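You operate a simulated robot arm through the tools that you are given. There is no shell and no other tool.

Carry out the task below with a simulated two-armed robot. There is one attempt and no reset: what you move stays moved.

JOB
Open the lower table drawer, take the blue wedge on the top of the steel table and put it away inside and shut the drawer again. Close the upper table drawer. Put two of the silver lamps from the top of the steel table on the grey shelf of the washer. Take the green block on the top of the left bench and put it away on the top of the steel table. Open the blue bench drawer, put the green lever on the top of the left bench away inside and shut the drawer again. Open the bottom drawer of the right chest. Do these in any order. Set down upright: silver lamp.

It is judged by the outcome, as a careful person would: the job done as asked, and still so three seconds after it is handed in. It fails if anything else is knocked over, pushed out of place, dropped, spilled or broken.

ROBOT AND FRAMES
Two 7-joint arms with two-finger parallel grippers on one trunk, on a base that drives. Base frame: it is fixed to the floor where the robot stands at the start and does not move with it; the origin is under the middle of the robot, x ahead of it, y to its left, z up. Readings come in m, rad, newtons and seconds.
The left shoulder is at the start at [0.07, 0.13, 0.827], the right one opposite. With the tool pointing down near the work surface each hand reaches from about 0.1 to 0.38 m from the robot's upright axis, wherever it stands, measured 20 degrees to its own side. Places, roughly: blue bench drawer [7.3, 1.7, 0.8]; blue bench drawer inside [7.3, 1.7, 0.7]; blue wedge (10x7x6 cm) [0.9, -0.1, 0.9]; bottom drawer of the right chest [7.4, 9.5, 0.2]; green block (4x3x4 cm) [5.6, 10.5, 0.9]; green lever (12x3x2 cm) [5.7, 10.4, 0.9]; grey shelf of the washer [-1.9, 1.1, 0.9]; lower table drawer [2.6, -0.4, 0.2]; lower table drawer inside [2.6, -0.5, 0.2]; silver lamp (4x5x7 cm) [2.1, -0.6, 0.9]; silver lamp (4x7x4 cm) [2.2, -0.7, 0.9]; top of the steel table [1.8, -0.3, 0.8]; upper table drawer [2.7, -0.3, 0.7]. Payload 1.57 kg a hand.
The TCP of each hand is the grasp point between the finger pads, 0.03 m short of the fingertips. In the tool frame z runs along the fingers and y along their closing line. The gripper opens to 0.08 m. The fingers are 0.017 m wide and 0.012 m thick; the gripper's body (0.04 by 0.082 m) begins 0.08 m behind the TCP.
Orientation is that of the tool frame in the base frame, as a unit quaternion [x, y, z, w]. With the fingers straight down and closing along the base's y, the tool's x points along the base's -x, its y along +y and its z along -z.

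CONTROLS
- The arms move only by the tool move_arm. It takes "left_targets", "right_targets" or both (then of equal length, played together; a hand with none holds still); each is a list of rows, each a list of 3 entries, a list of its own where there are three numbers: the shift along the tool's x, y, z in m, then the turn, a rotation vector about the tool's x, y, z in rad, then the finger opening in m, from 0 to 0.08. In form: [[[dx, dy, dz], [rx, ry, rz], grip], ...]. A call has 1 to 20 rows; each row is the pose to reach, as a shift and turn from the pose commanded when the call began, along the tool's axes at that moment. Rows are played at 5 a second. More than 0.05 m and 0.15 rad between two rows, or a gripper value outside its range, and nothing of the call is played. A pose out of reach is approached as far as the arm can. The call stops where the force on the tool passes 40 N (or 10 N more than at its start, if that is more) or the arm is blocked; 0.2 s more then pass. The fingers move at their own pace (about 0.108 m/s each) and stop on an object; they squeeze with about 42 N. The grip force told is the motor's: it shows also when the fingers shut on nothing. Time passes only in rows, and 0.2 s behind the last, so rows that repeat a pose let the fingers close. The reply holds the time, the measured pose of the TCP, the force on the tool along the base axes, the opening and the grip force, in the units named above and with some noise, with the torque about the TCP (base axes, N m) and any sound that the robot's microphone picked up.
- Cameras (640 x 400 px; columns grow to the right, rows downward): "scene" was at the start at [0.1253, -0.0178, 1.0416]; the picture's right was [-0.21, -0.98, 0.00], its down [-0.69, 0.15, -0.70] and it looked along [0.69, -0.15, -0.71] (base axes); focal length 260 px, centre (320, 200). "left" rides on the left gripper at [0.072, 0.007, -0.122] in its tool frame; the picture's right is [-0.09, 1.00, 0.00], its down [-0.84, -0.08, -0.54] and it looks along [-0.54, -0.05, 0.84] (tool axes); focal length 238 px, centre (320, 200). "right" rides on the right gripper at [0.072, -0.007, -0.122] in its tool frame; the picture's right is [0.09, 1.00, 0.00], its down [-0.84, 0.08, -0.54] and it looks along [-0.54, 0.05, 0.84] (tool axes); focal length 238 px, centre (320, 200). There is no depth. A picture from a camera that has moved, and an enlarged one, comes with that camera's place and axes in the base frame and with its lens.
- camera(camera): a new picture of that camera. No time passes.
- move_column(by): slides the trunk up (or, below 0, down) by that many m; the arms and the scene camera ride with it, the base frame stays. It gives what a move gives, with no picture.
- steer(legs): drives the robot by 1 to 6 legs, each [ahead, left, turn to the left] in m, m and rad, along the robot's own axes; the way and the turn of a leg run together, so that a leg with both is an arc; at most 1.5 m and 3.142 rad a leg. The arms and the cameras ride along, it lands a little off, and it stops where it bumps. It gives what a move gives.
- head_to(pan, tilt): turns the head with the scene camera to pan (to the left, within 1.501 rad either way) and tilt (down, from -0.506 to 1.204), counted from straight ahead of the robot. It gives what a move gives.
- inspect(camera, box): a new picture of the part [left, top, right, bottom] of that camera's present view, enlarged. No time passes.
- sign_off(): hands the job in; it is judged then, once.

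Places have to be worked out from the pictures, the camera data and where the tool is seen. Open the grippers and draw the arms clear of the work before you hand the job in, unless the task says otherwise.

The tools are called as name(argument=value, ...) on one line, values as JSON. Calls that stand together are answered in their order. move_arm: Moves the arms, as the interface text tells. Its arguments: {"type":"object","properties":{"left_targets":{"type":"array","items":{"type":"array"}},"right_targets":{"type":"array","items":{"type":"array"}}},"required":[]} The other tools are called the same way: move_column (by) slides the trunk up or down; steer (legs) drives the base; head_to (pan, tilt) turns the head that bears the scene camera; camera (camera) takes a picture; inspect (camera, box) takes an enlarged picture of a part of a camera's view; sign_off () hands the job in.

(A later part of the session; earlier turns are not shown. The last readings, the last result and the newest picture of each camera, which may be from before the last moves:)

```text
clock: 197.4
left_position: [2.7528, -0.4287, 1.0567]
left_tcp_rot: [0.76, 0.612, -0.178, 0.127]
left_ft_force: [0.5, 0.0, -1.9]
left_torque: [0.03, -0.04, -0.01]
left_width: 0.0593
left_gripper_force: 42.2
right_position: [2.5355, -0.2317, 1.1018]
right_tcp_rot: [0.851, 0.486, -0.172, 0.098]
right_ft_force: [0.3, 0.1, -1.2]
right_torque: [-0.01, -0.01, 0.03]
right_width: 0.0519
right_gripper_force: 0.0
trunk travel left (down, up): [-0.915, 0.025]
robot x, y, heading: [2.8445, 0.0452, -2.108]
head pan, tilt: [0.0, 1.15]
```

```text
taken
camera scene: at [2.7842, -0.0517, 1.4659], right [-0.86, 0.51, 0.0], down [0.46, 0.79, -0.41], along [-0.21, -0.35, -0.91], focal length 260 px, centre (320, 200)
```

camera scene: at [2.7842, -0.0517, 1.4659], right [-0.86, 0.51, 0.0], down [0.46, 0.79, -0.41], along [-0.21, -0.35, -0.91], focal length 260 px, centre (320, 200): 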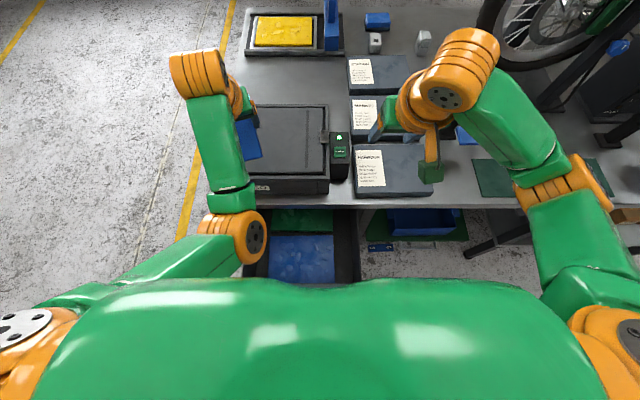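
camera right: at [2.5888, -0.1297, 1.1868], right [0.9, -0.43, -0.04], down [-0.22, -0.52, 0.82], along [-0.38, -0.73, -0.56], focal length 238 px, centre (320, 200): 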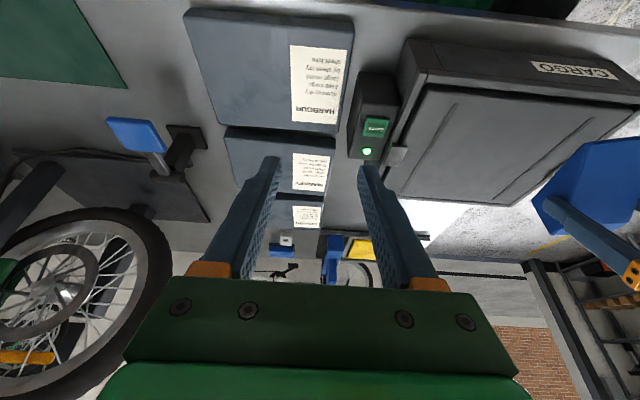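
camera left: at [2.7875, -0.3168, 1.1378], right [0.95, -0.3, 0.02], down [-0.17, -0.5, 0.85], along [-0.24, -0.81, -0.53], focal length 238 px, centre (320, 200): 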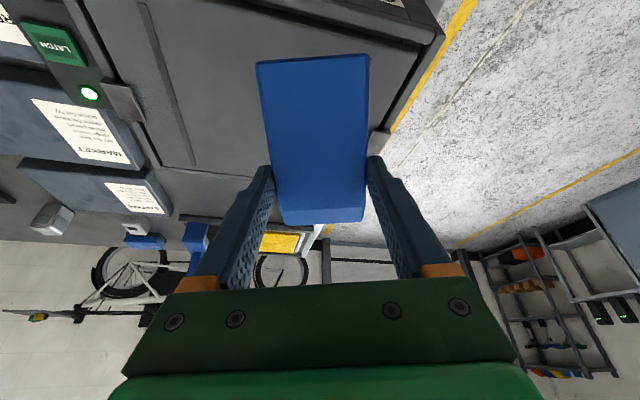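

The drawers are right below me; the upper one is open under the left arm. I back up to see their fronts.

steer(legs=[[-0.45, 0, 0]])

head_to(pan=0.0, tilt=0.95)

camera(camera="scene")

```text
clock: 200.1
left_position: [2.981, -0.0443, 1.0558]
left_tcp_rot: [0.759, 0.613, -0.177, 0.128]
left_ft_force: [-0.5, 0.4, -2.6]
left_torque: [0.02, -0.02, -0.01]
left_width: 0.0594
left_gripper_force: 42.4
right_position: [2.7625, 0.1531, 1.1024]
right_tcp_rot: [0.851, 0.486, -0.171, 0.098]
right_ft_force: [-0.3, -0.4, 0.0]
right_torque: [0.05, -0.01, 0.02]
right_width: 0.0522
right_gripper_force: 0.1
trunk travel left (down, up): [-0.915, 0.025]
robot x, y, heading: [3.0728, 0.4364, -2.106]
head pan, tilt: [0.0, 1.15]
```

```text
clock: 200.8
left_position: [2.9821, -0.0421, 1.058]
left_tcp_rot: [0.759, 0.613, -0.176, 0.129]
left_ft_force: [0.0, 0.2, -2.2]
left_torque: [-0.01, 0.01, 0.02]
left_width: 0.0592
left_gripper_force: 41.9
right_position: [2.7629, 0.1533, 1.1026]
right_tcp_rot: [0.851, 0.487, -0.171, 0.098]
right_ft_force: [0.6, -0.8, -0.2]
right_torque: [-0.03, 0.04, 0.0]
right_width: 0.0522
right_gripper_force: 0.1
trunk travel left (down, up): [-0.915, 0.025]
robot x, y, heading: [3.0733, 0.4292, -2.103]
head pan, tilt: [0.0, 0.949]
```

```text
taken
camera scene: at [3.0054, 0.3227, 1.4791], right [-0.86, 0.51, 0.0], down [0.41, 0.7, -0.58], along [-0.29, -0.5, -0.81], focal length 260 px, centre (320, 200)
```

scene: 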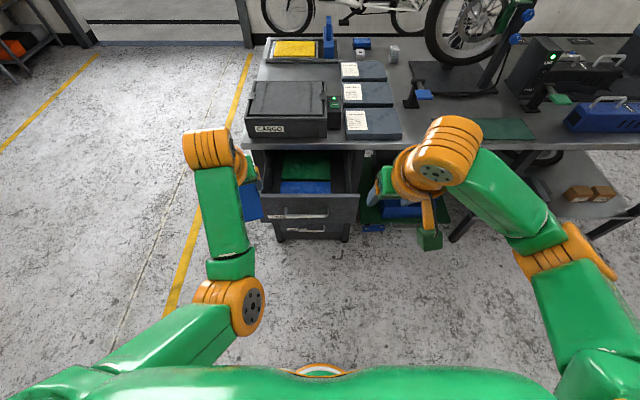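

inspect(camera="scene", box=[230, 120, 390, 260])

```text
2.86 times, centred on (310, 190) of scene
camera zoom: at [3.0054, 0.3227, 1.4791], right [-0.86, 0.51, 0.0], down [0.41, 0.7, -0.58], along [-0.29, -0.5, -0.81], focal length 744 px, centre (349, 229)
```

zoom: 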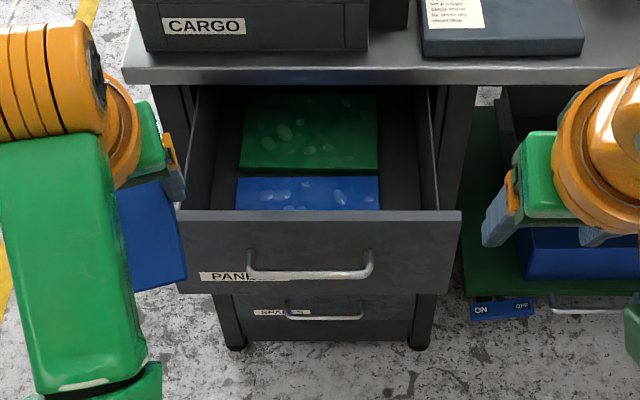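

The upper drawer (label "PANELS") is open ~0.2 m with a bar handle; the lower one sits below. I shift left so the drawer centre lines up with the right hand, then lower the closed right fingers in front of the panel.

steer(legs=[[0, 0.15, 0]])

move_arm(right_targets=[[[0.0166, 0, 0.0368], [0, 0, 0], 0.0], [[0.0331, 0, 0.0737], [0, 0, 0], 0.0], [[0.0497, 0, 0.1105], [0, 0, 0], 0.0], [[0.0662, 0, 0.1474], [0, 0, 0], 0.0], [[0.0828, 0, 0.1842], [0, 0, 0], 0.0], [[0.0993, 0, 0.221], [0, 0, 0], 0.0], [[0.1159, 0, 0.2579], [0, 0, 0], 0.0], [[0.1325, 0, 0.309], [0, 0, 0], 0.0]])

camera(camera="scene")

camera(camera="right")

```text
clock: 202.2
left_position: [3.108, -0.1171, 1.0586]
left_tcp_rot: [0.76, 0.612, -0.176, 0.13]
left_ft_force: [0.0, -0.8, -1.8]
left_torque: [0.04, -0.04, 0.01]
left_width: 0.0594
left_gripper_force: 42.0
right_position: [2.8905, 0.0787, 1.1015]
right_tcp_rot: [0.852, 0.485, -0.172, 0.099]
right_ft_force: [-0.5, -0.2, 0.1]
right_torque: [-0.03, -0.02, 0.01]
right_width: 0.0522
right_gripper_force: 0.0
trunk travel left (down, up): [-0.915, 0.025]
robot x, y, heading: [3.1984, 0.3527, -2.1]
head pan, tilt: [0.0, 0.949]
```

```text
refused: row 8 steps farther than a row can; nothing moved
```

```text
taken
camera scene: at [3.1311, 0.2487, 1.4792], right [-0.86, 0.51, 0.0], down [0.42, 0.7, -0.58], along [-0.29, -0.5, -0.81], focal length 260 px, centre (320, 200)
```

scene: 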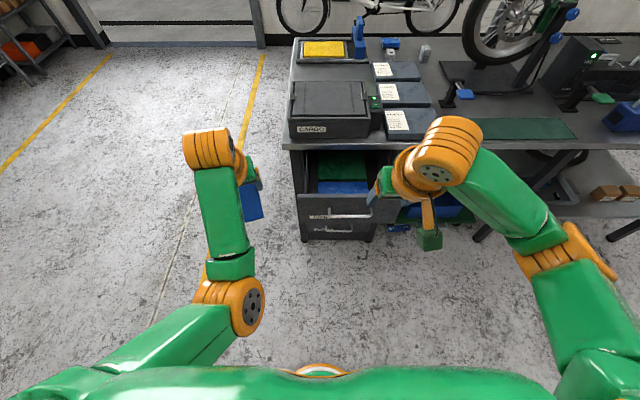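

```text
taken
camera right: at [2.9433, 0.1814, 1.1863], right [0.9, -0.43, -0.03], down [-0.22, -0.52, 0.82], along [-0.37, -0.74, -0.56], focal length 238 px, centre (320, 200)
```

right: 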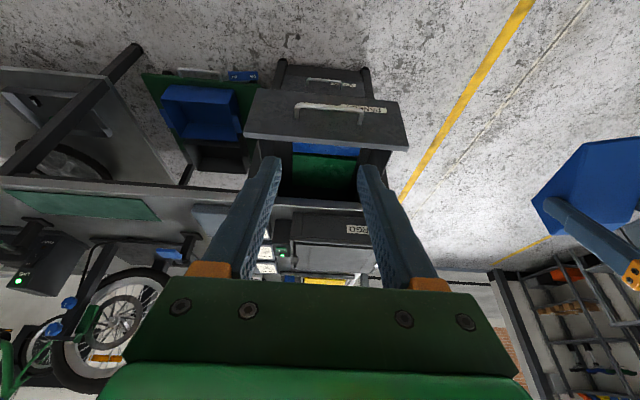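

I resend the lowering with smaller steps; the drawer front is centred in the right camera's view.

move_arm(right_targets=[[[0.0145, 0, 0.0344], [0, 0, 0], 0.0], [[0.0291, 0, 0.0688], [0, 0, 0], 0.0], [[0.0436, 0, 0.1032], [0, 0, 0], 0.0], [[0.0582, 0, 0.1376], [0, 0, 0], 0.0], [[0.0727, 0, 0.1719], [0, 0, 0], 0.0], [[0.0873, 0, 0.2063], [0, 0, 0], 0.0], [[0.1018, 0, 0.2407], [0, 0, 0], 0.0], [[0.1164, 0, 0.2751], [0, 0, 0], 0.0], [[0.1309, 0, 0.3095], [0, 0, 0], 0.0]])

camera(camera="right")

camera(camera="scene")

```text
clock: 204.2
left_position: [3.1122, -0.1202, 1.0568]
left_tcp_rot: [0.76, 0.612, -0.177, 0.128]
left_ft_force: [0.3, 0.4, -2.1]
left_torque: [0.05, 0.0, 0.02]
left_width: 0.0592
left_gripper_force: 41.9
right_position: [2.8941, 0.0775, 0.766]
right_tcp_rot: [0.851, 0.486, -0.173, 0.098]
right_ft_force: [0.6, 0.2, 0.0]
right_torque: [0.0, -0.01, 0.01]
right_width: 0.0002
right_gripper_force: 21.0
trunk travel left (down, up): [-0.915, 0.025]
robot x, y, heading: [3.2035, 0.3543, -2.102]
head pan, tilt: [0.0, 0.949]
```

```text
taken
camera right: at [2.9467, 0.1794, 0.8501], right [0.9, -0.43, -0.04], down [-0.22, -0.52, 0.82], along [-0.37, -0.74, -0.56], focal length 238 px, centre (320, 200)
```

right: 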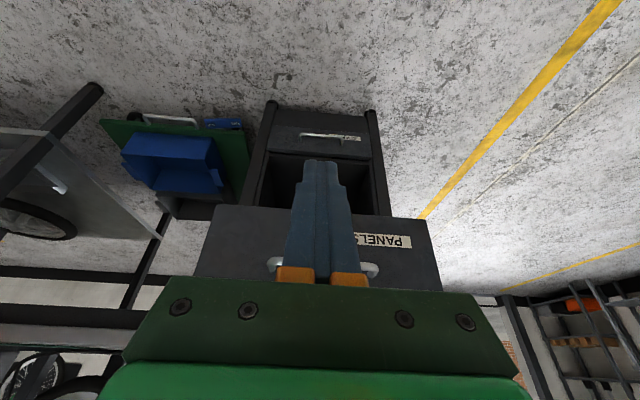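

```text
taken
camera scene: at [3.1352, 0.2456, 1.4792], right [-0.86, 0.51, 0.0], down [0.41, 0.7, -0.58], along [-0.3, -0.5, -0.81], focal length 260 px, centre (320, 200)
```

scene: 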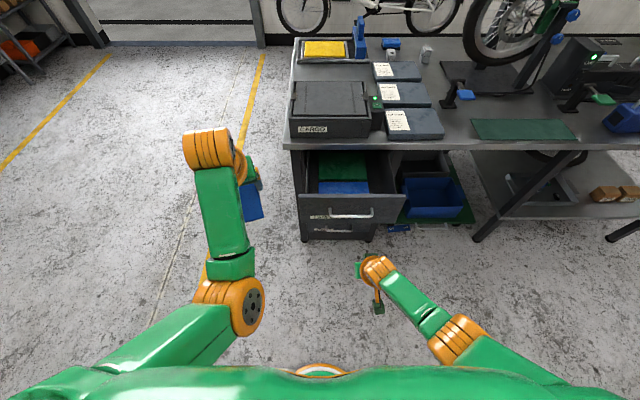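

The fingertips are ~0.19 m in front of the panel at z≈0.74, above the handle. I drive forward to make contact and push the drawer most of the way.

steer(legs=[[0.18, 0, 0]])

camera(camera="right")

steer(legs=[[0.1, 0, 0]])

camera(camera="scene")

```text
clock: 205.7
left_position: [3.0211, -0.2706, 1.0588]
left_tcp_rot: [0.759, 0.612, -0.179, 0.129]
left_ft_force: [-0.3, -0.6, -1.3]
left_torque: [0.02, 0.02, 0.02]
left_width: 0.0593
left_gripper_force: 42.3
right_position: [2.8028, -0.0748, 0.7667]
right_tcp_rot: [0.851, 0.486, -0.174, 0.098]
right_ft_force: [-0.3, 0.0, 0.2]
right_torque: [-0.03, 0.0, -0.03]
right_width: 0.0
right_gripper_force: 21.6
trunk travel left (down, up): [-0.915, 0.025]
robot x, y, heading: [3.1116, 0.1992, -2.106]
head pan, tilt: [0.0, 0.949]
```

```text
taken
camera right: at [2.8566, 0.0281, 0.8513], right [0.9, -0.43, -0.04], down [-0.22, -0.52, 0.83], along [-0.38, -0.74, -0.56], focal length 238 px, centre (320, 200)
```

right: 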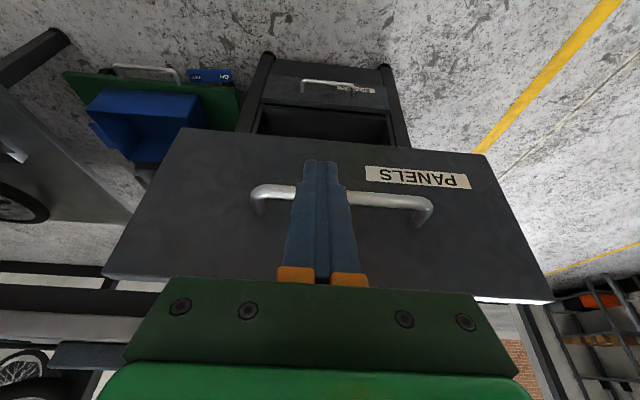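

```text
clock: 206.9
left_position: [2.9714, -0.3543, 1.0587]
left_tcp_rot: [0.759, 0.612, -0.179, 0.129]
left_ft_force: [-0.2, -0.3, -2.0]
left_torque: [0.0, 0.0, 0.02]
left_width: 0.0592
left_gripper_force: 42.3
right_position: [2.7527, -0.1589, 0.7675]
right_tcp_rot: [0.851, 0.485, -0.173, 0.099]
right_ft_force: [0.1, 0.5, 0.3]
right_torque: [-0.03, 0.02, 0.0]
right_width: 0.0001
right_gripper_force: 22.0
trunk travel left (down, up): [-0.915, 0.025]
robot x, y, heading: [3.0598, 0.1142, -2.104]
head pan, tilt: [0.0, 0.949]
```

```text
taken
camera scene: at [2.9968, 0.0127, 1.4798], right [-0.86, 0.51, 0.0], down [0.41, 0.7, -0.59], along [-0.3, -0.5, -0.81], focal length 260 px, centre (320, 200)
```

scene: 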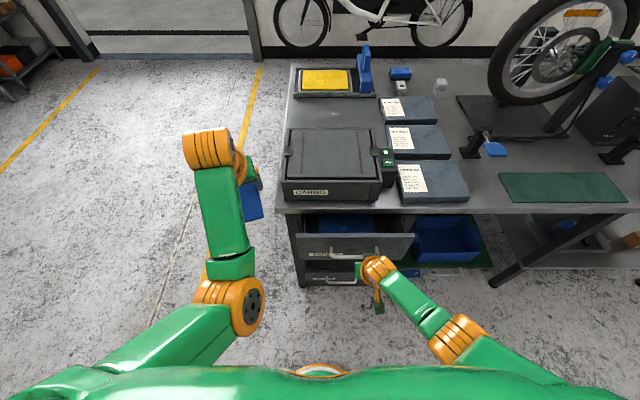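

camera(camera="right")

inspect(camera="scene", box=[270, 190, 430, 300])

```text
taken
camera right: at [2.8064, -0.0562, 0.8517], right [0.9, -0.43, -0.04], down [-0.22, -0.52, 0.83], along [-0.38, -0.74, -0.56], focal length 238 px, centre (320, 200)
```

right: 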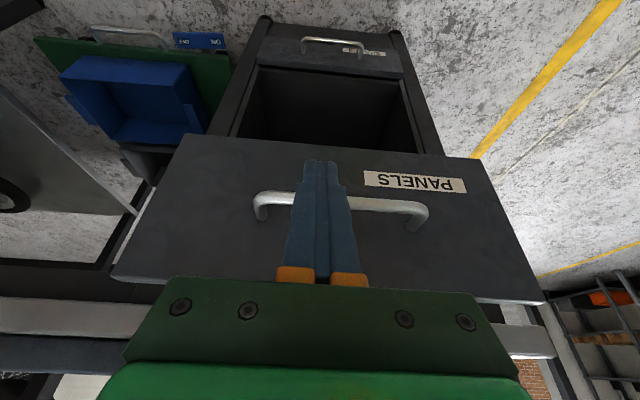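

```text
3.64 times, centred on (350, 245) of scene
camera zoom: at [2.9968, 0.0127, 1.4798], right [-0.86, 0.51, 0.0], down [0.41, 0.7, -0.59], along [-0.3, -0.5, -0.81], focal length 947 px, centre (211, 36)
```

zoom: 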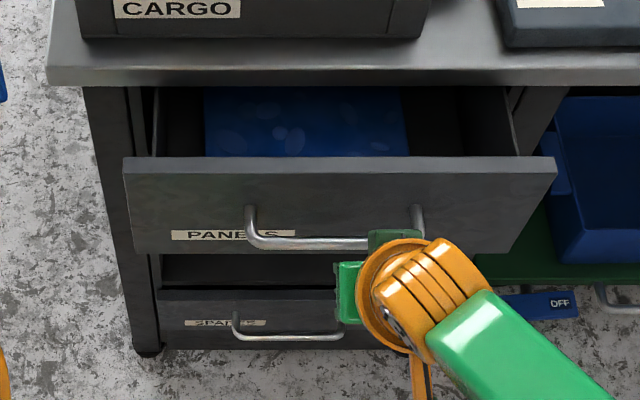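

The drawer is following the fingers. I drive 6 cm more, then finish with a force-limited arm push.

steer(legs=[[0.06, 0, 0]])

move_arm(right_targets=[[[-0.0184, 0, 0.0078], [0, 0, 0], 0.0], [[-0.0368, 0, 0.0156], [0, 0, 0], 0.0], [[-0.0553, 0, 0.0234], [0, 0, 0], 0.0], [[-0.0737, 0, 0.0312], [0, 0, 0], 0.0], [[-0.092, 0, 0.039], [0, 0, 0], 0.0]])

camera(camera="right")

inspect(camera="scene", box=[270, 190, 430, 330])

```text
clock: 207.8
left_position: [2.9419, -0.4049, 1.0599]
left_tcp_rot: [0.759, 0.613, -0.179, 0.128]
left_ft_force: [0.4, 0.6, -1.6]
left_torque: [0.01, 0.04, -0.01]
left_width: 0.0593
left_gripper_force: 41.7
right_position: [2.723, -0.2089, 0.7678]
right_tcp_rot: [0.851, 0.485, -0.174, 0.1]
right_ft_force: [0.3, 0.7, 0.9]
right_torque: [-0.04, 0.0, 0.01]
right_width: 0.0
right_gripper_force: 21.7
trunk travel left (down, up): [-0.915, 0.025]
robot x, y, heading: [3.0289, 0.0636, -2.108]
head pan, tilt: [0.0, 0.949]
```

```text
clock: 209.0
left_position: [2.9392, -0.4095, 1.057]
left_tcp_rot: [0.76, 0.613, -0.177, 0.128]
left_ft_force: [-0.2, -0.2, -2.6]
left_torque: [0.0, 0.02, 0.02]
left_width: 0.0593
left_gripper_force: 42.0
right_position: [2.7005, -0.2429, 0.7705]
right_tcp_rot: [0.851, 0.486, -0.172, 0.098]
right_ft_force: [-0.4, 0.8, -0.2]
right_torque: [-0.02, 0.03, 0.03]
right_width: 0.0002
right_gripper_force: 21.4
right hand out of reach, approached as far as the arm can: row 2, 3, 4, 5
trunk travel left (down, up): [-0.915, 0.025]
robot x, y, heading: [3.0328, 0.0605, -2.108]
head pan, tilt: [0.0, 0.949]
```

```text
taken
camera right: at [2.7533, -0.1409, 0.8555], right [0.9, -0.43, -0.04], down [-0.22, -0.52, 0.82], along [-0.38, -0.73, -0.56], focal length 238 px, centre (320, 200)
```

right: 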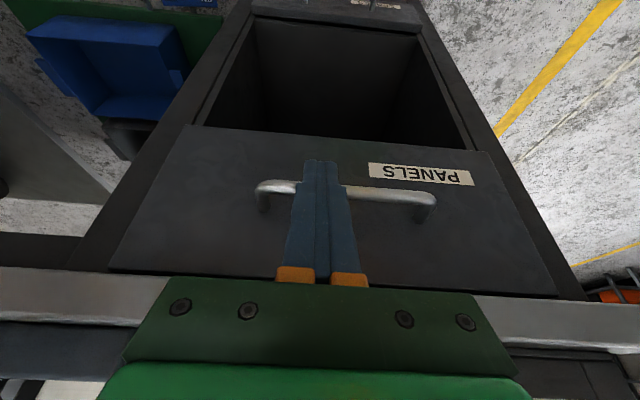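

```text
2.86 times, centred on (350, 260) of scene
camera zoom: at [2.9634, -0.0443, 1.4792], right [-0.86, 0.51, 0.0], down [0.41, 0.7, -0.58], along [-0.3, -0.5, -0.81], focal length 744 px, centre (234, 29)
```

zoom: 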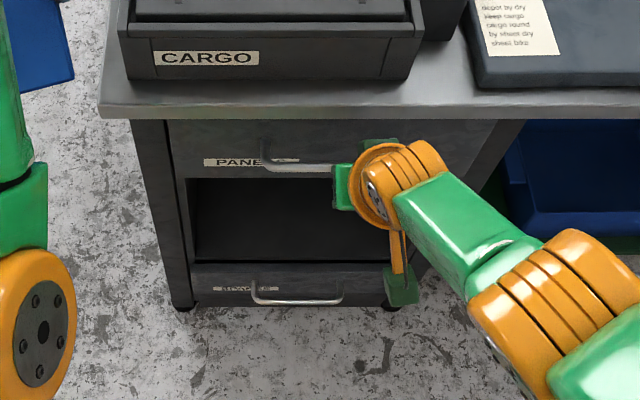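

The drawer looks almost flush. The right arm is at its reach limit, so I first pull it back slightly in fine steps to keep it away from the straight-arm lock.

move_arm(right_targets=[[[0.005, 0, -0.008], [0, 0, 0], 0.0], [[0.012, 0, -0.016], [0, 0, 0], 0.0], [[0.02, 0, -0.024], [0, 0, 0], 0.0], [[0.03, 0, -0.032], [0, 0, 0], 0.0], [[0.04, 0, -0.04], [0, 0, 0], 0.0]])

inspect(camera="scene", box=[290, 215, 410, 315])

camera(camera="right")

```text
clock: 210.2
left_position: [2.9394, -0.4098, 1.0588]
left_tcp_rot: [0.76, 0.612, -0.177, 0.128]
left_ft_force: [0.4, 1.6, -1.4]
left_torque: [0.02, -0.01, -0.02]
left_width: 0.0591
left_gripper_force: 42.4
right_position: [2.7269, -0.1969, 0.7922]
right_tcp_rot: [0.851, 0.486, -0.173, 0.098]
right_ft_force: [-0.5, -0.3, 0.4]
right_torque: [0.0, 0.0, 0.0]
right_width: 0.0001
right_gripper_force: 21.5
trunk travel left (down, up): [-0.915, 0.025]
robot x, y, heading: [3.0309, 0.0595, -2.104]
head pan, tilt: [0.0, 0.949]
```

```text
4.00 times, centred on (350, 265) of scene
camera zoom: at [2.9634, -0.0436, 1.4793], right [-0.86, 0.51, 0.0], down [0.41, 0.7, -0.58], along [-0.3, -0.5, -0.81], focal length 1042 px, centre (200, -60)
```

zoom: 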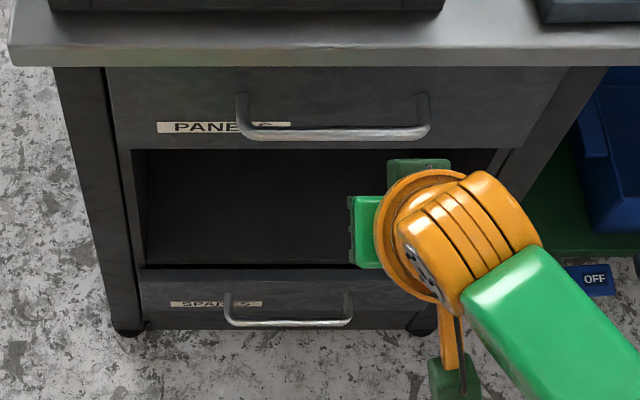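

```text
taken
camera right: at [2.7793, -0.095, 0.8772], right [0.9, -0.43, -0.04], down [-0.22, -0.52, 0.82], along [-0.38, -0.73, -0.56], focal length 238 px, centre (320, 200)
```

right: 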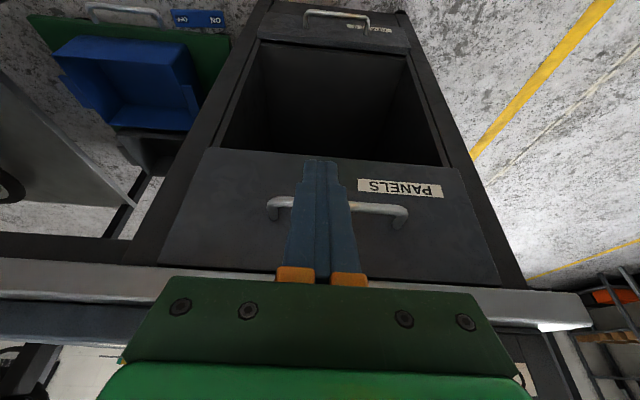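

The panel still seems to stick out about 5 cm relative to the lower drawer. I bring the fingertips down a little and nudge forward with the base in small steps, watching the force.

move_arm(right_targets=[[[0.0078, 0, 0.0184], [0, 0, 0], 0.0], [[0.0078, 0, 0.0184], [0, 0, 0], 0.0]])

steer(legs=[[0.07, 0, 0]])

steer(legs=[[0.02, 0, 0]])

camera(camera="right")

```text
clock: 210.8
left_position: [2.9386, -0.4106, 1.0568]
left_tcp_rot: [0.759, 0.613, -0.177, 0.128]
left_ft_force: [0.8, -0.2, -1.7]
left_torque: [0.03, 0.0, 0.0]
left_width: 0.0591
left_gripper_force: 41.9
right_position: [2.7264, -0.1971, 0.7716]
right_tcp_rot: [0.851, 0.486, -0.173, 0.098]
right_ft_force: [0.0, 0.8, -0.6]
right_torque: [0.01, -0.02, -0.04]
right_width: 0.0
right_gripper_force: 21.1
trunk travel left (down, up): [-0.915, 0.025]
robot x, y, heading: [3.0277, 0.0632, -2.103]
head pan, tilt: [0.0, 0.949]
```

```text
clock: 211.9
left_position: [2.9037, -0.4674, 1.0575]
left_tcp_rot: [0.761, 0.611, -0.176, 0.128]
left_ft_force: [0.9, -0.1, -1.9]
left_torque: [0.03, 0.0, 0.02]
left_width: 0.0594
left_gripper_force: 41.9
right_position: [2.6938, -0.2518, 0.7706]
right_tcp_rot: [0.852, 0.486, -0.167, 0.095]
right_ft_force: [1.0, -0.2, -1.0]
right_torque: [0.02, -0.03, 0.01]
right_width: 0.0
right_gripper_force: 21.6
trunk travel left (down, up): [-0.915, 0.025]
robot x, y, heading: [2.9985, 0.0075, -2.108]
head pan, tilt: [0.0, 0.949]
stopped in leg 1: the force on the tool passed its limit at 162 N (the readings are from after the stop); the commanded pose is now the measured one
```

```text
clock: 212.9
left_position: [2.8988, -0.476, 1.0613]
left_tcp_rot: [0.76, 0.611, -0.181, 0.129]
left_ft_force: [-1.2, -0.4, -2.8]
left_torque: [0.01, -0.02, -0.02]
left_width: 0.0593
left_gripper_force: 42.3
right_position: [2.6876, -0.2633, 0.7761]
right_tcp_rot: [0.852, 0.485, -0.173, 0.097]
right_ft_force: [7.5, 15.0, 30.5]
right_torque: [0.19, 0.02, 0.3]
right_width: 0.0
right_gripper_force: 21.5
trunk travel left (down, up): [-0.915, 0.025]
robot x, y, heading: [2.9852, -0.0134, -2.107]
head pan, tilt: [0.0, 0.949]
stopped in leg 1: the force on the tool passed its limit at 88 N (the readings are from after the stop); the commanded pose is now the measured one
```

```text
taken
camera right: at [2.7411, -0.1614, 0.8606], right [0.9, -0.44, -0.04], down [-0.22, -0.52, 0.82], along [-0.38, -0.73, -0.56], focal length 238 px, centre (320, 200)
```

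right: 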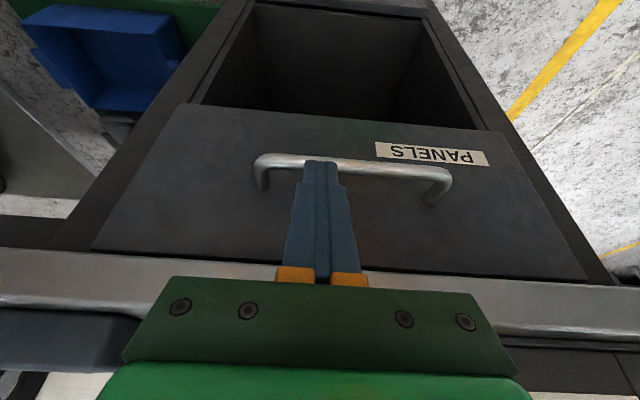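

Strong resistance (force limit) — the drawer has hit its stop. I back off gently and check that it is flush.

steer(legs=[[-0.15, 0, 0]])

inspect(camera="scene", box=[280, 200, 420, 310])

camera(camera="right")

```text
clock: 213.7
left_position: [2.9015, -0.4693, 1.0562]
left_tcp_rot: [0.762, 0.611, -0.175, 0.127]
left_ft_force: [0.1, -0.2, -2.5]
left_torque: [0.02, -0.01, -0.01]
left_width: 0.0592
left_gripper_force: 41.8
right_position: [2.6889, -0.259, 0.7755]
right_tcp_rot: [0.852, 0.484, -0.175, 0.1]
right_ft_force: [0.6, -0.3, 0.5]
right_torque: [0.01, 0.01, 0.02]
right_width: 0.0
right_gripper_force: 21.3
trunk travel left (down, up): [-0.915, 0.025]
robot x, y, heading: [2.993, -0.0006, -2.109]
head pan, tilt: [0.0, 0.949]
stopped in leg 1: the force on the tool passed its limit at 54 N (the readings are from after the stop); the commanded pose is now the measured one
```

```text
3.64 times, centred on (350, 255) of scene
camera zoom: at [2.9274, -0.1041, 1.479], right [-0.86, 0.51, 0.0], down [0.42, 0.7, -0.58], along [-0.3, -0.5, -0.81], focal length 947 px, centre (211, 0)
```

zoom: 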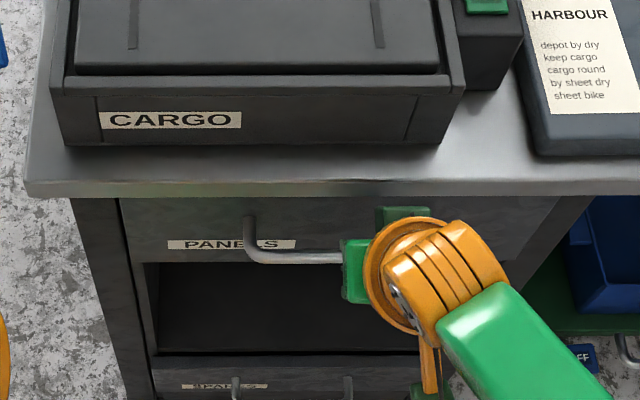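

```text
taken
camera right: at [2.7426, -0.1573, 0.8591], right [0.9, -0.44, -0.04], down [-0.22, -0.52, 0.83], along [-0.38, -0.74, -0.56], focal length 238 px, centre (320, 200)
```

right: 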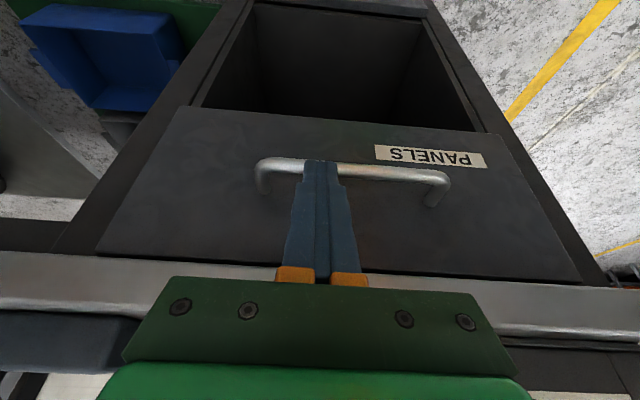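

The fingertips had slipped behind the handle bar. I raise the hand straight up to clear the bar before moving away.

move_arm(right_targets=[[[-0.0039, 0, -0.0092], [0, 0, 0], 0.0], [[-0.0078, 0, -0.0184], [0, 0, 0], 0.0], [[-0.0117, 0, -0.0276], [0, 0, 0], 0.0], [[-0.0148, 0, -0.035], [0, 0, 0], 0.0]])

camera(camera="right")

```text
clock: 214.7
left_position: [2.9008, -0.4705, 1.0572]
left_tcp_rot: [0.762, 0.61, -0.176, 0.128]
left_ft_force: [0.4, -0.4, -3.6]
left_torque: [-0.01, -0.02, 0.03]
left_width: 0.0592
left_gripper_force: 42.3
right_position: [2.689, -0.2591, 0.8147]
right_tcp_rot: [0.852, 0.484, -0.175, 0.1]
right_ft_force: [0.0, -0.1, -0.6]
right_torque: [0.02, -0.01, 0.02]
right_width: 0.0
right_gripper_force: 21.3
trunk travel left (down, up): [-0.915, 0.025]
robot x, y, heading: [2.9926, 0.0041, -2.108]
head pan, tilt: [0.0, 0.949]
```

```text
taken
camera right: at [2.7421, -0.1572, 0.8973], right [0.9, -0.44, -0.04], down [-0.22, -0.52, 0.83], along [-0.38, -0.74, -0.56], focal length 238 px, centre (320, 200)
```

right: 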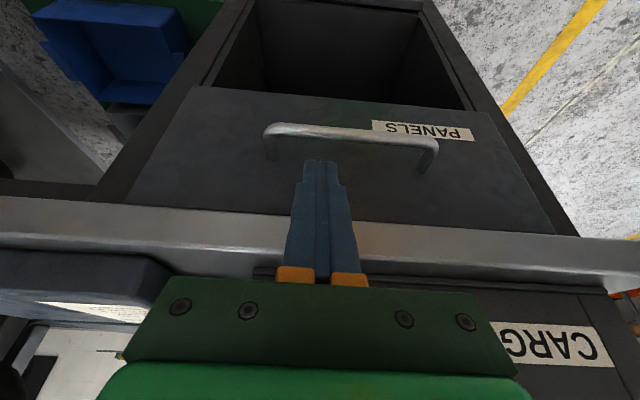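

The tips are clear above the bar. I give the panel one last gentle, force-limited push with the arm.

move_arm(right_targets=[[[-0.0092, 0, 0.0039], [0, 0, 0], 0.0], [[-0.0184, 0, 0.0078], [0, 0, 0], 0.0], [[-0.0276, 0, 0.0117], [0, 0, 0], 0.0]])

camera(camera="right")

```text
clock: 215.5
left_position: [2.9025, -0.4662, 1.0574]
left_tcp_rot: [0.761, 0.611, -0.178, 0.127]
left_ft_force: [0.7, 0.1, -1.9]
left_torque: [0.03, -0.03, 0.0]
left_width: 0.0593
left_gripper_force: 41.9
right_position: [2.6758, -0.2821, 0.8142]
right_tcp_rot: [0.852, 0.485, -0.173, 0.098]
right_ft_force: [8.3, 11.5, -9.2]
right_torque: [0.2, 0.11, -0.04]
right_width: 0.0
right_gripper_force: 21.1
trunk travel left (down, up): [-0.915, 0.025]
robot x, y, heading: [2.9932, 0.0001, -2.105]
head pan, tilt: [0.0, 0.949]
```

```text
taken
camera right: at [2.7291, -0.1796, 0.8974], right [0.9, -0.44, -0.04], down [-0.22, -0.52, 0.83], along [-0.38, -0.73, -0.56], focal length 238 px, centre (320, 200)
```

right: 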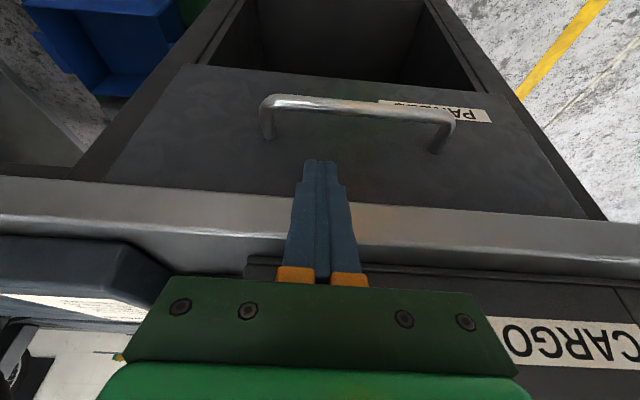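

move_arm(right_targets=[[[-0.0092, 0, 0.0039], [0, 0, 0], 0.0], [[-0.0184, 0, 0.0078], [0, 0, 0], 0.0]])

inspect(camera="scene", box=[280, 200, 420, 310])

```text
clock: 215.9
left_position: [2.9034, -0.4646, 1.0588]
left_tcp_rot: [0.761, 0.611, -0.177, 0.128]
left_ft_force: [-0.4, -0.8, -1.9]
left_torque: [0.04, -0.01, -0.02]
left_width: 0.0593
left_gripper_force: 42.0
right_position: [2.6753, -0.282, 0.8101]
right_tcp_rot: [0.854, 0.484, -0.166, 0.093]
right_ft_force: [12.6, 21.0, 15.7]
right_torque: [-0.04, -0.14, 0.05]
right_width: 0.0
right_gripper_force: 21.8
trunk travel left (down, up): [-0.915, 0.025]
robot x, y, heading: [2.9964, 0.0004, -2.106]
head pan, tilt: [0.0, 0.949]
stopped in row 2 (right hand): the force on the tool passed its limit at 45 N (the readings are from after the stop); the commanded pose is now the measured one
```

```text
3.64 times, centred on (350, 255) of scene
camera zoom: at [2.9305, -0.099, 1.4802], right [-0.86, 0.51, 0.0], down [0.42, 0.7, -0.59], along [-0.3, -0.5, -0.81], focal length 947 px, centre (211, 0)
```

zoom: 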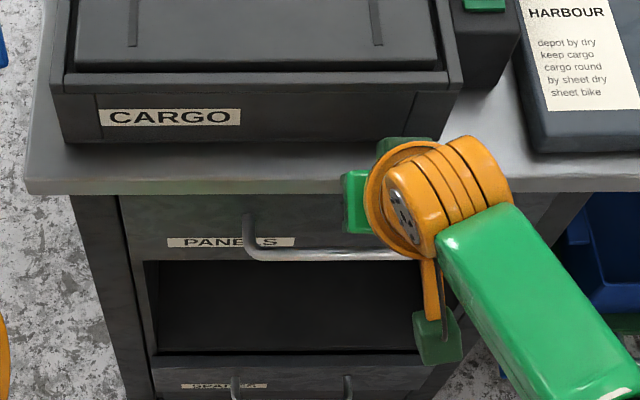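

The panel is flush now (its label triangulates to the same plane as the lower drawer's). I back off and look at both drawers.

steer(legs=[[-0.3, 0, 0]])

camera(camera="scene")

camera(camera="right")

```text
clock: 218.0
left_position: [3.0545, -0.2124, 1.0546]
left_tcp_rot: [0.763, 0.609, -0.175, 0.127]
left_ft_force: [-0.1, 0.2, -1.4]
left_torque: [0.05, -0.01, 0.0]
left_width: 0.0593
left_gripper_force: 42.0
right_position: [2.8266, -0.0285, 0.8092]
right_tcp_rot: [0.854, 0.484, -0.166, 0.094]
right_ft_force: [-0.4, 0.2, -0.2]
right_torque: [0.01, 0.01, 0.02]
right_width: 0.0002
right_gripper_force: 21.7
trunk travel left (down, up): [-0.915, 0.025]
robot x, y, heading: [3.1472, 0.261, -2.111]
head pan, tilt: [0.0, 0.949]
```

```text
taken
camera scene: at [3.0795, 0.1515, 1.4789], right [-0.86, 0.51, 0.0], down [0.42, 0.7, -0.58], along [-0.3, -0.5, -0.81], focal length 260 px, centre (320, 200)
```

scene: 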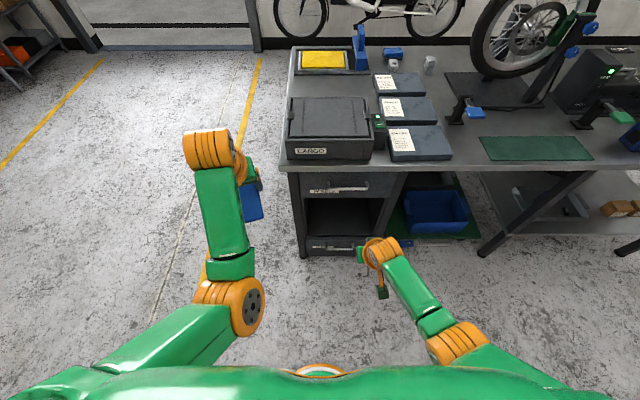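

```text
taken
camera right: at [2.8785, 0.0705, 0.895], right [0.9, -0.44, -0.03], down [-0.23, -0.53, 0.82], along [-0.38, -0.73, -0.58], focal length 238 px, centre (320, 200)
```

right: 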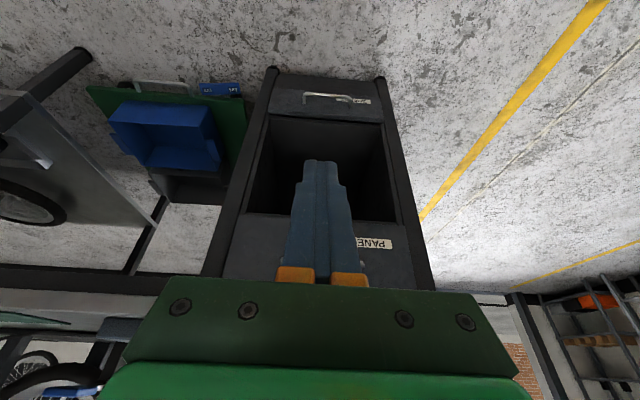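

inspect(camera="scene", box=[275, 150, 415, 265])

inspect(camera="right", box=[200, 60, 440, 280])

```text
3.48 times, centred on (345, 208) of scene
camera zoom: at [3.0795, 0.1515, 1.4789], right [-0.86, 0.51, 0.0], down [0.42, 0.7, -0.58], along [-0.3, -0.5, -0.81], focal length 906 px, centre (233, 174)
```

zoom: 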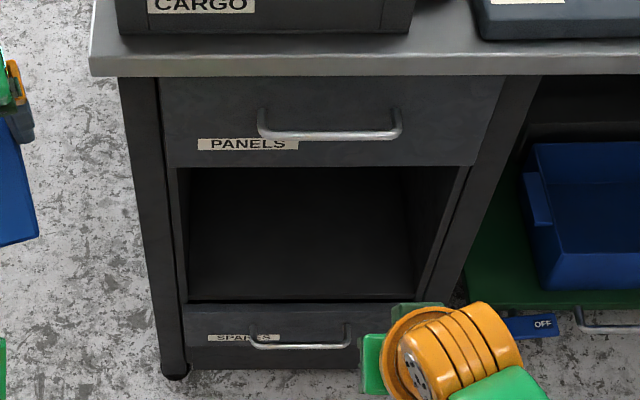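

```text
1.82 times, centred on (320, 170) of right
camera zoom: at [2.8785, 0.0705, 0.895], right [0.9, -0.44, -0.03], down [-0.23, -0.53, 0.82], along [-0.38, -0.73, -0.58], focal length 433 px, centre (320, 254)
```

zoom: 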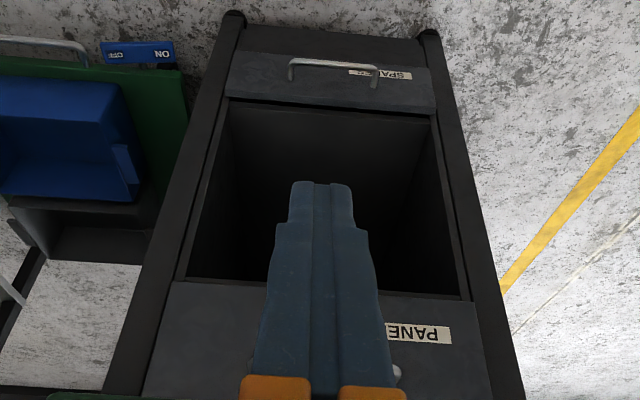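

The upper drawer is flush and closed. Now for the lower drawer: I shift left a bit and lower the column so the right hand can reach the low handle.

steer(legs=[[0, 0.1, 0.0]])

move_column(by=-0.42)

camera(camera="right")

camera(camera="scene")

```text
clock: 219.1
left_position: [3.1365, -0.26, 1.0576]
left_tcp_rot: [0.763, 0.609, -0.175, 0.128]
left_ft_force: [0.2, 0.7, -1.9]
left_torque: [0.02, 0.01, -0.01]
left_width: 0.0594
left_gripper_force: 41.7
right_position: [2.9098, -0.0788, 0.8089]
right_tcp_rot: [0.854, 0.483, -0.167, 0.096]
right_ft_force: [0.3, -1.0, -0.4]
right_torque: [-0.01, -0.03, 0.03]
right_width: 0.0
right_gripper_force: 21.2
trunk travel left (down, up): [-0.915, 0.025]
robot x, y, heading: [3.235, 0.2104, -2.117]
head pan, tilt: [0.0, 0.949]
```

```text
refused: -0.42 is not a number from -0.4 to 0.4
```

```text
taken
camera right: at [2.9617, 0.0224, 0.895], right [0.9, -0.44, -0.03], down [-0.23, -0.53, 0.82], along [-0.38, -0.73, -0.57], focal length 238 px, centre (320, 200)
```

right: 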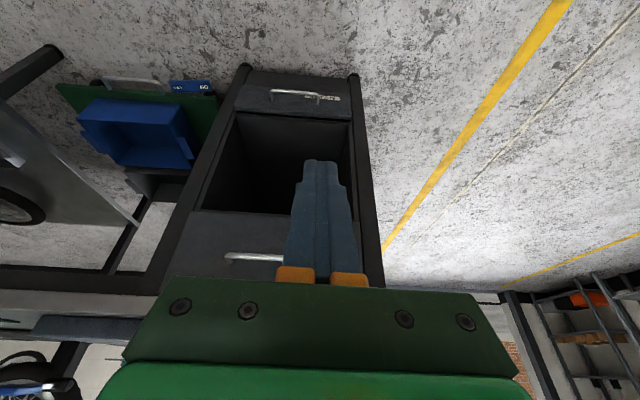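

```text
taken
camera scene: at [3.1614, 0.1054, 1.4792], right [-0.86, 0.52, 0.0], down [0.42, 0.7, -0.58], along [-0.3, -0.5, -0.81], focal length 260 px, centre (320, 200)
```

scene: 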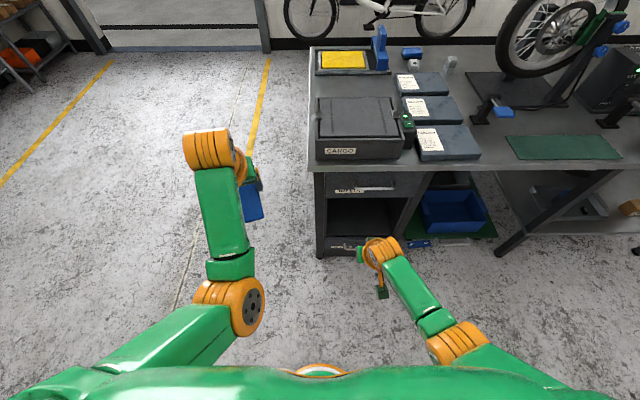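

The column moves at most 0.4 m per call; I lower it by 0.4.

move_column(by=-0.4)

camera(camera="right")

camera(camera="scene")

```text
clock: 223.0
left_position: [3.1389, -0.2629, 0.6569]
left_tcp_rot: [0.763, 0.609, -0.176, 0.127]
left_ft_force: [0.3, 0.6, -2.1]
left_torque: [0.02, -0.01, -0.02]
left_width: 0.0594
left_gripper_force: 42.2
right_position: [2.9114, -0.0779, 0.4094]
right_tcp_rot: [0.855, 0.483, -0.167, 0.094]
right_ft_force: [0.1, 0.0, -0.3]
right_torque: [-0.01, -0.02, -0.02]
right_width: 0.0
right_gripper_force: 21.4
trunk travel left (down, up): [-0.515, 0.425]
robot x, y, heading: [3.2351, 0.2077, -2.113]
head pan, tilt: [0.0, 0.949]
```

```text
taken
camera right: at [2.9646, 0.0212, 0.4956], right [0.9, -0.44, -0.04], down [-0.23, -0.53, 0.82], along [-0.38, -0.73, -0.57], focal length 238 px, centre (320, 200)
```

right: 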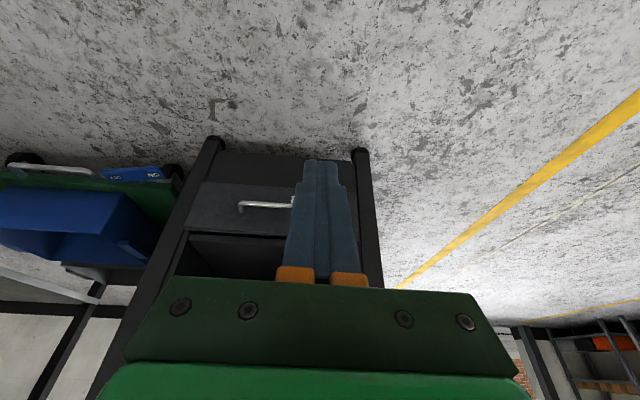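

```text
taken
camera scene: at [3.1665, 0.103, 1.0792], right [-0.86, 0.51, 0.0], down [0.42, 0.7, -0.58], along [-0.3, -0.5, -0.81], focal length 260 px, centre (320, 200)
```

scene: 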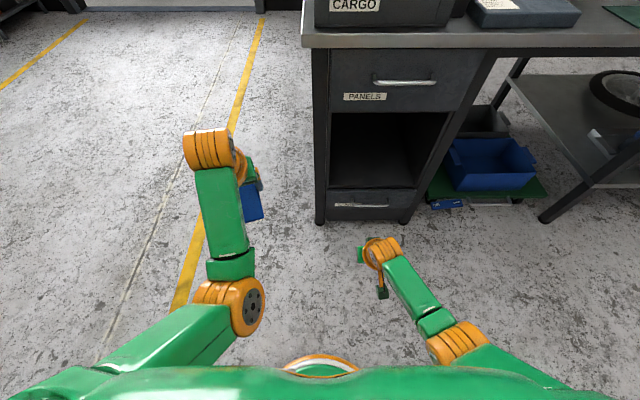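

inspect(camera="scene", box=[310, 170, 430, 240])

inspect(camera="right", box=[180, 130, 320, 280])

```text
5.33 times, centred on (370, 205) of scene
camera zoom: at [3.1665, 0.103, 1.0792], right [-0.86, 0.51, 0.0], down [0.42, 0.7, -0.58], along [-0.3, -0.5, -0.81], focal length 1389 px, centre (53, 173)
```

zoom: 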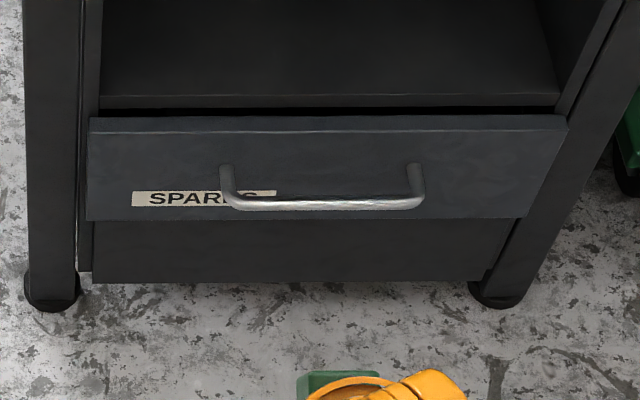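

```text
2.67 times, centred on (250, 205) of right
camera zoom: at [2.9646, 0.0212, 0.4956], right [0.9, -0.44, -0.04], down [-0.23, -0.53, 0.82], along [-0.38, -0.73, -0.57], focal length 636 px, centre (507, 187)
```

zoom: 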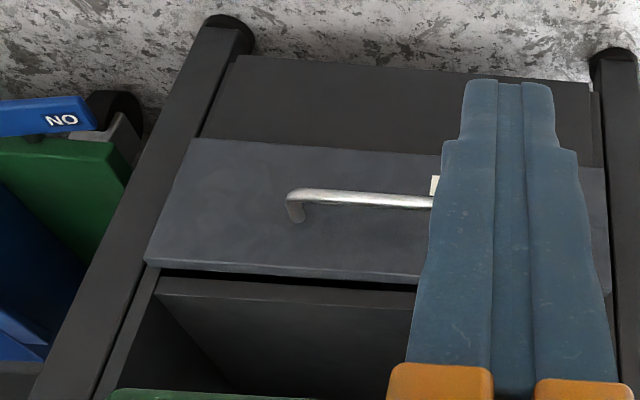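

The lower bar handle is at z≈0.246, v≈0.885 with a ~2 cm gap behind. I'll grip it from above with one finger behind the bar, so I set the right tool vertical and turn it 90°.

move_arm(right_targets=[[[0, 0, 0], [0, 0.13, 0], 0.0], [[0, 0, 0], [0, 0.26, 0], 0.0], [[0, 0, 0], [0, 0.385, 0], 0.0]])

move_arm(right_targets=[[[0, 0, 0], [0, 0, 0.14], 0.0], [[0, 0, 0], [0, 0, 0.28], 0.0], [[0, 0, 0], [0, 0, 0.42], 0.0], [[0, 0, 0], [0, 0, 0.56], 0.0], [[0, 0, 0], [0, 0, 0.7], 0.0], [[0, 0, 0], [0, 0, 0.84], 0.0], [[0, 0, 0], [0, 0, 0.98], 0.0], [[0, 0, 0], [0, 0, 1.12], 0.0], [[0, 0, 0], [0, 0, 1.26], 0.0], [[0, 0, 0], [0, 0, 1.4], 0.0], [[0, 0, 0], [0, 0, 1.5], 0.0], [[0, 0, 0], [0, 0, 1.571], 0.0]])

camera(camera="right")

camera(camera="scene")

```text
clock: 223.8
left_position: [3.1392, -0.2626, 0.6568]
left_tcp_rot: [0.763, 0.609, -0.176, 0.127]
left_ft_force: [0.4, 0.4, -2.3]
left_torque: [0.04, 0.01, -0.05]
left_width: 0.0594
left_gripper_force: 42.1
right_position: [2.9149, -0.0712, 0.4163]
right_tcp_rot: [0.871, 0.492, 0.0, 0.002]
right_ft_force: [0.0, 0.2, 0.8]
right_torque: [0.01, -0.01, 0.0]
right_width: 0.0001
right_gripper_force: 21.8
right hand out of reach, approached as far as the arm can: row 3
trunk travel left (down, up): [-0.515, 0.425]
robot x, y, heading: [3.2322, 0.2093, -2.117]
head pan, tilt: [0.0, 0.949]
```

```text
clock: 226.4
left_position: [3.1398, -0.2628, 0.6574]
left_tcp_rot: [0.762, 0.609, -0.177, 0.127]
left_ft_force: [0.8, 0.2, -2.2]
left_torque: [0.03, 0.0, -0.01]
left_width: 0.0594
left_gripper_force: 41.2
right_position: [2.9152, -0.0727, 0.4163]
right_tcp_rot: [0.964, -0.268, 0.0, 0.001]
right_ft_force: [-0.2, -0.8, 0.3]
right_torque: [0.0, -0.05, -0.01]
right_width: 0.0
right_gripper_force: 21.1
trunk travel left (down, up): [-0.515, 0.425]
robot x, y, heading: [3.233, 0.2125, -2.114]
head pan, tilt: [0.0, 0.949]
```

```text
taken
camera right: at [2.9809, -0.1019, 0.5371], right [-0.44, -0.9, 0.0], down [-0.76, 0.37, 0.54], along [-0.49, 0.24, -0.84], focal length 238 px, centre (320, 200)
```

right: 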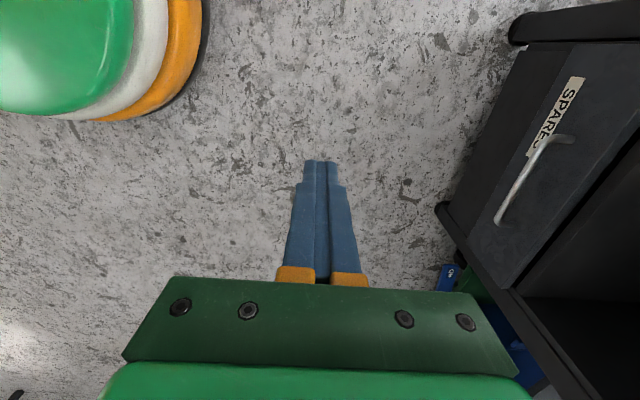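

```text
taken
camera scene: at [3.1664, 0.1029, 1.0792], right [-0.86, 0.51, 0.0], down [0.42, 0.7, -0.58], along [-0.3, -0.5, -0.81], focal length 260 px, centre (320, 200)
```

scene: 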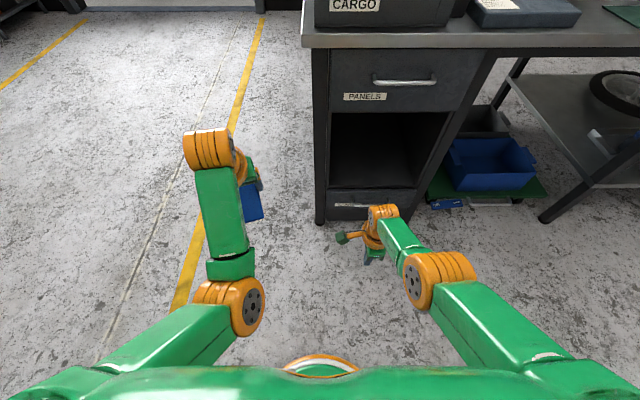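

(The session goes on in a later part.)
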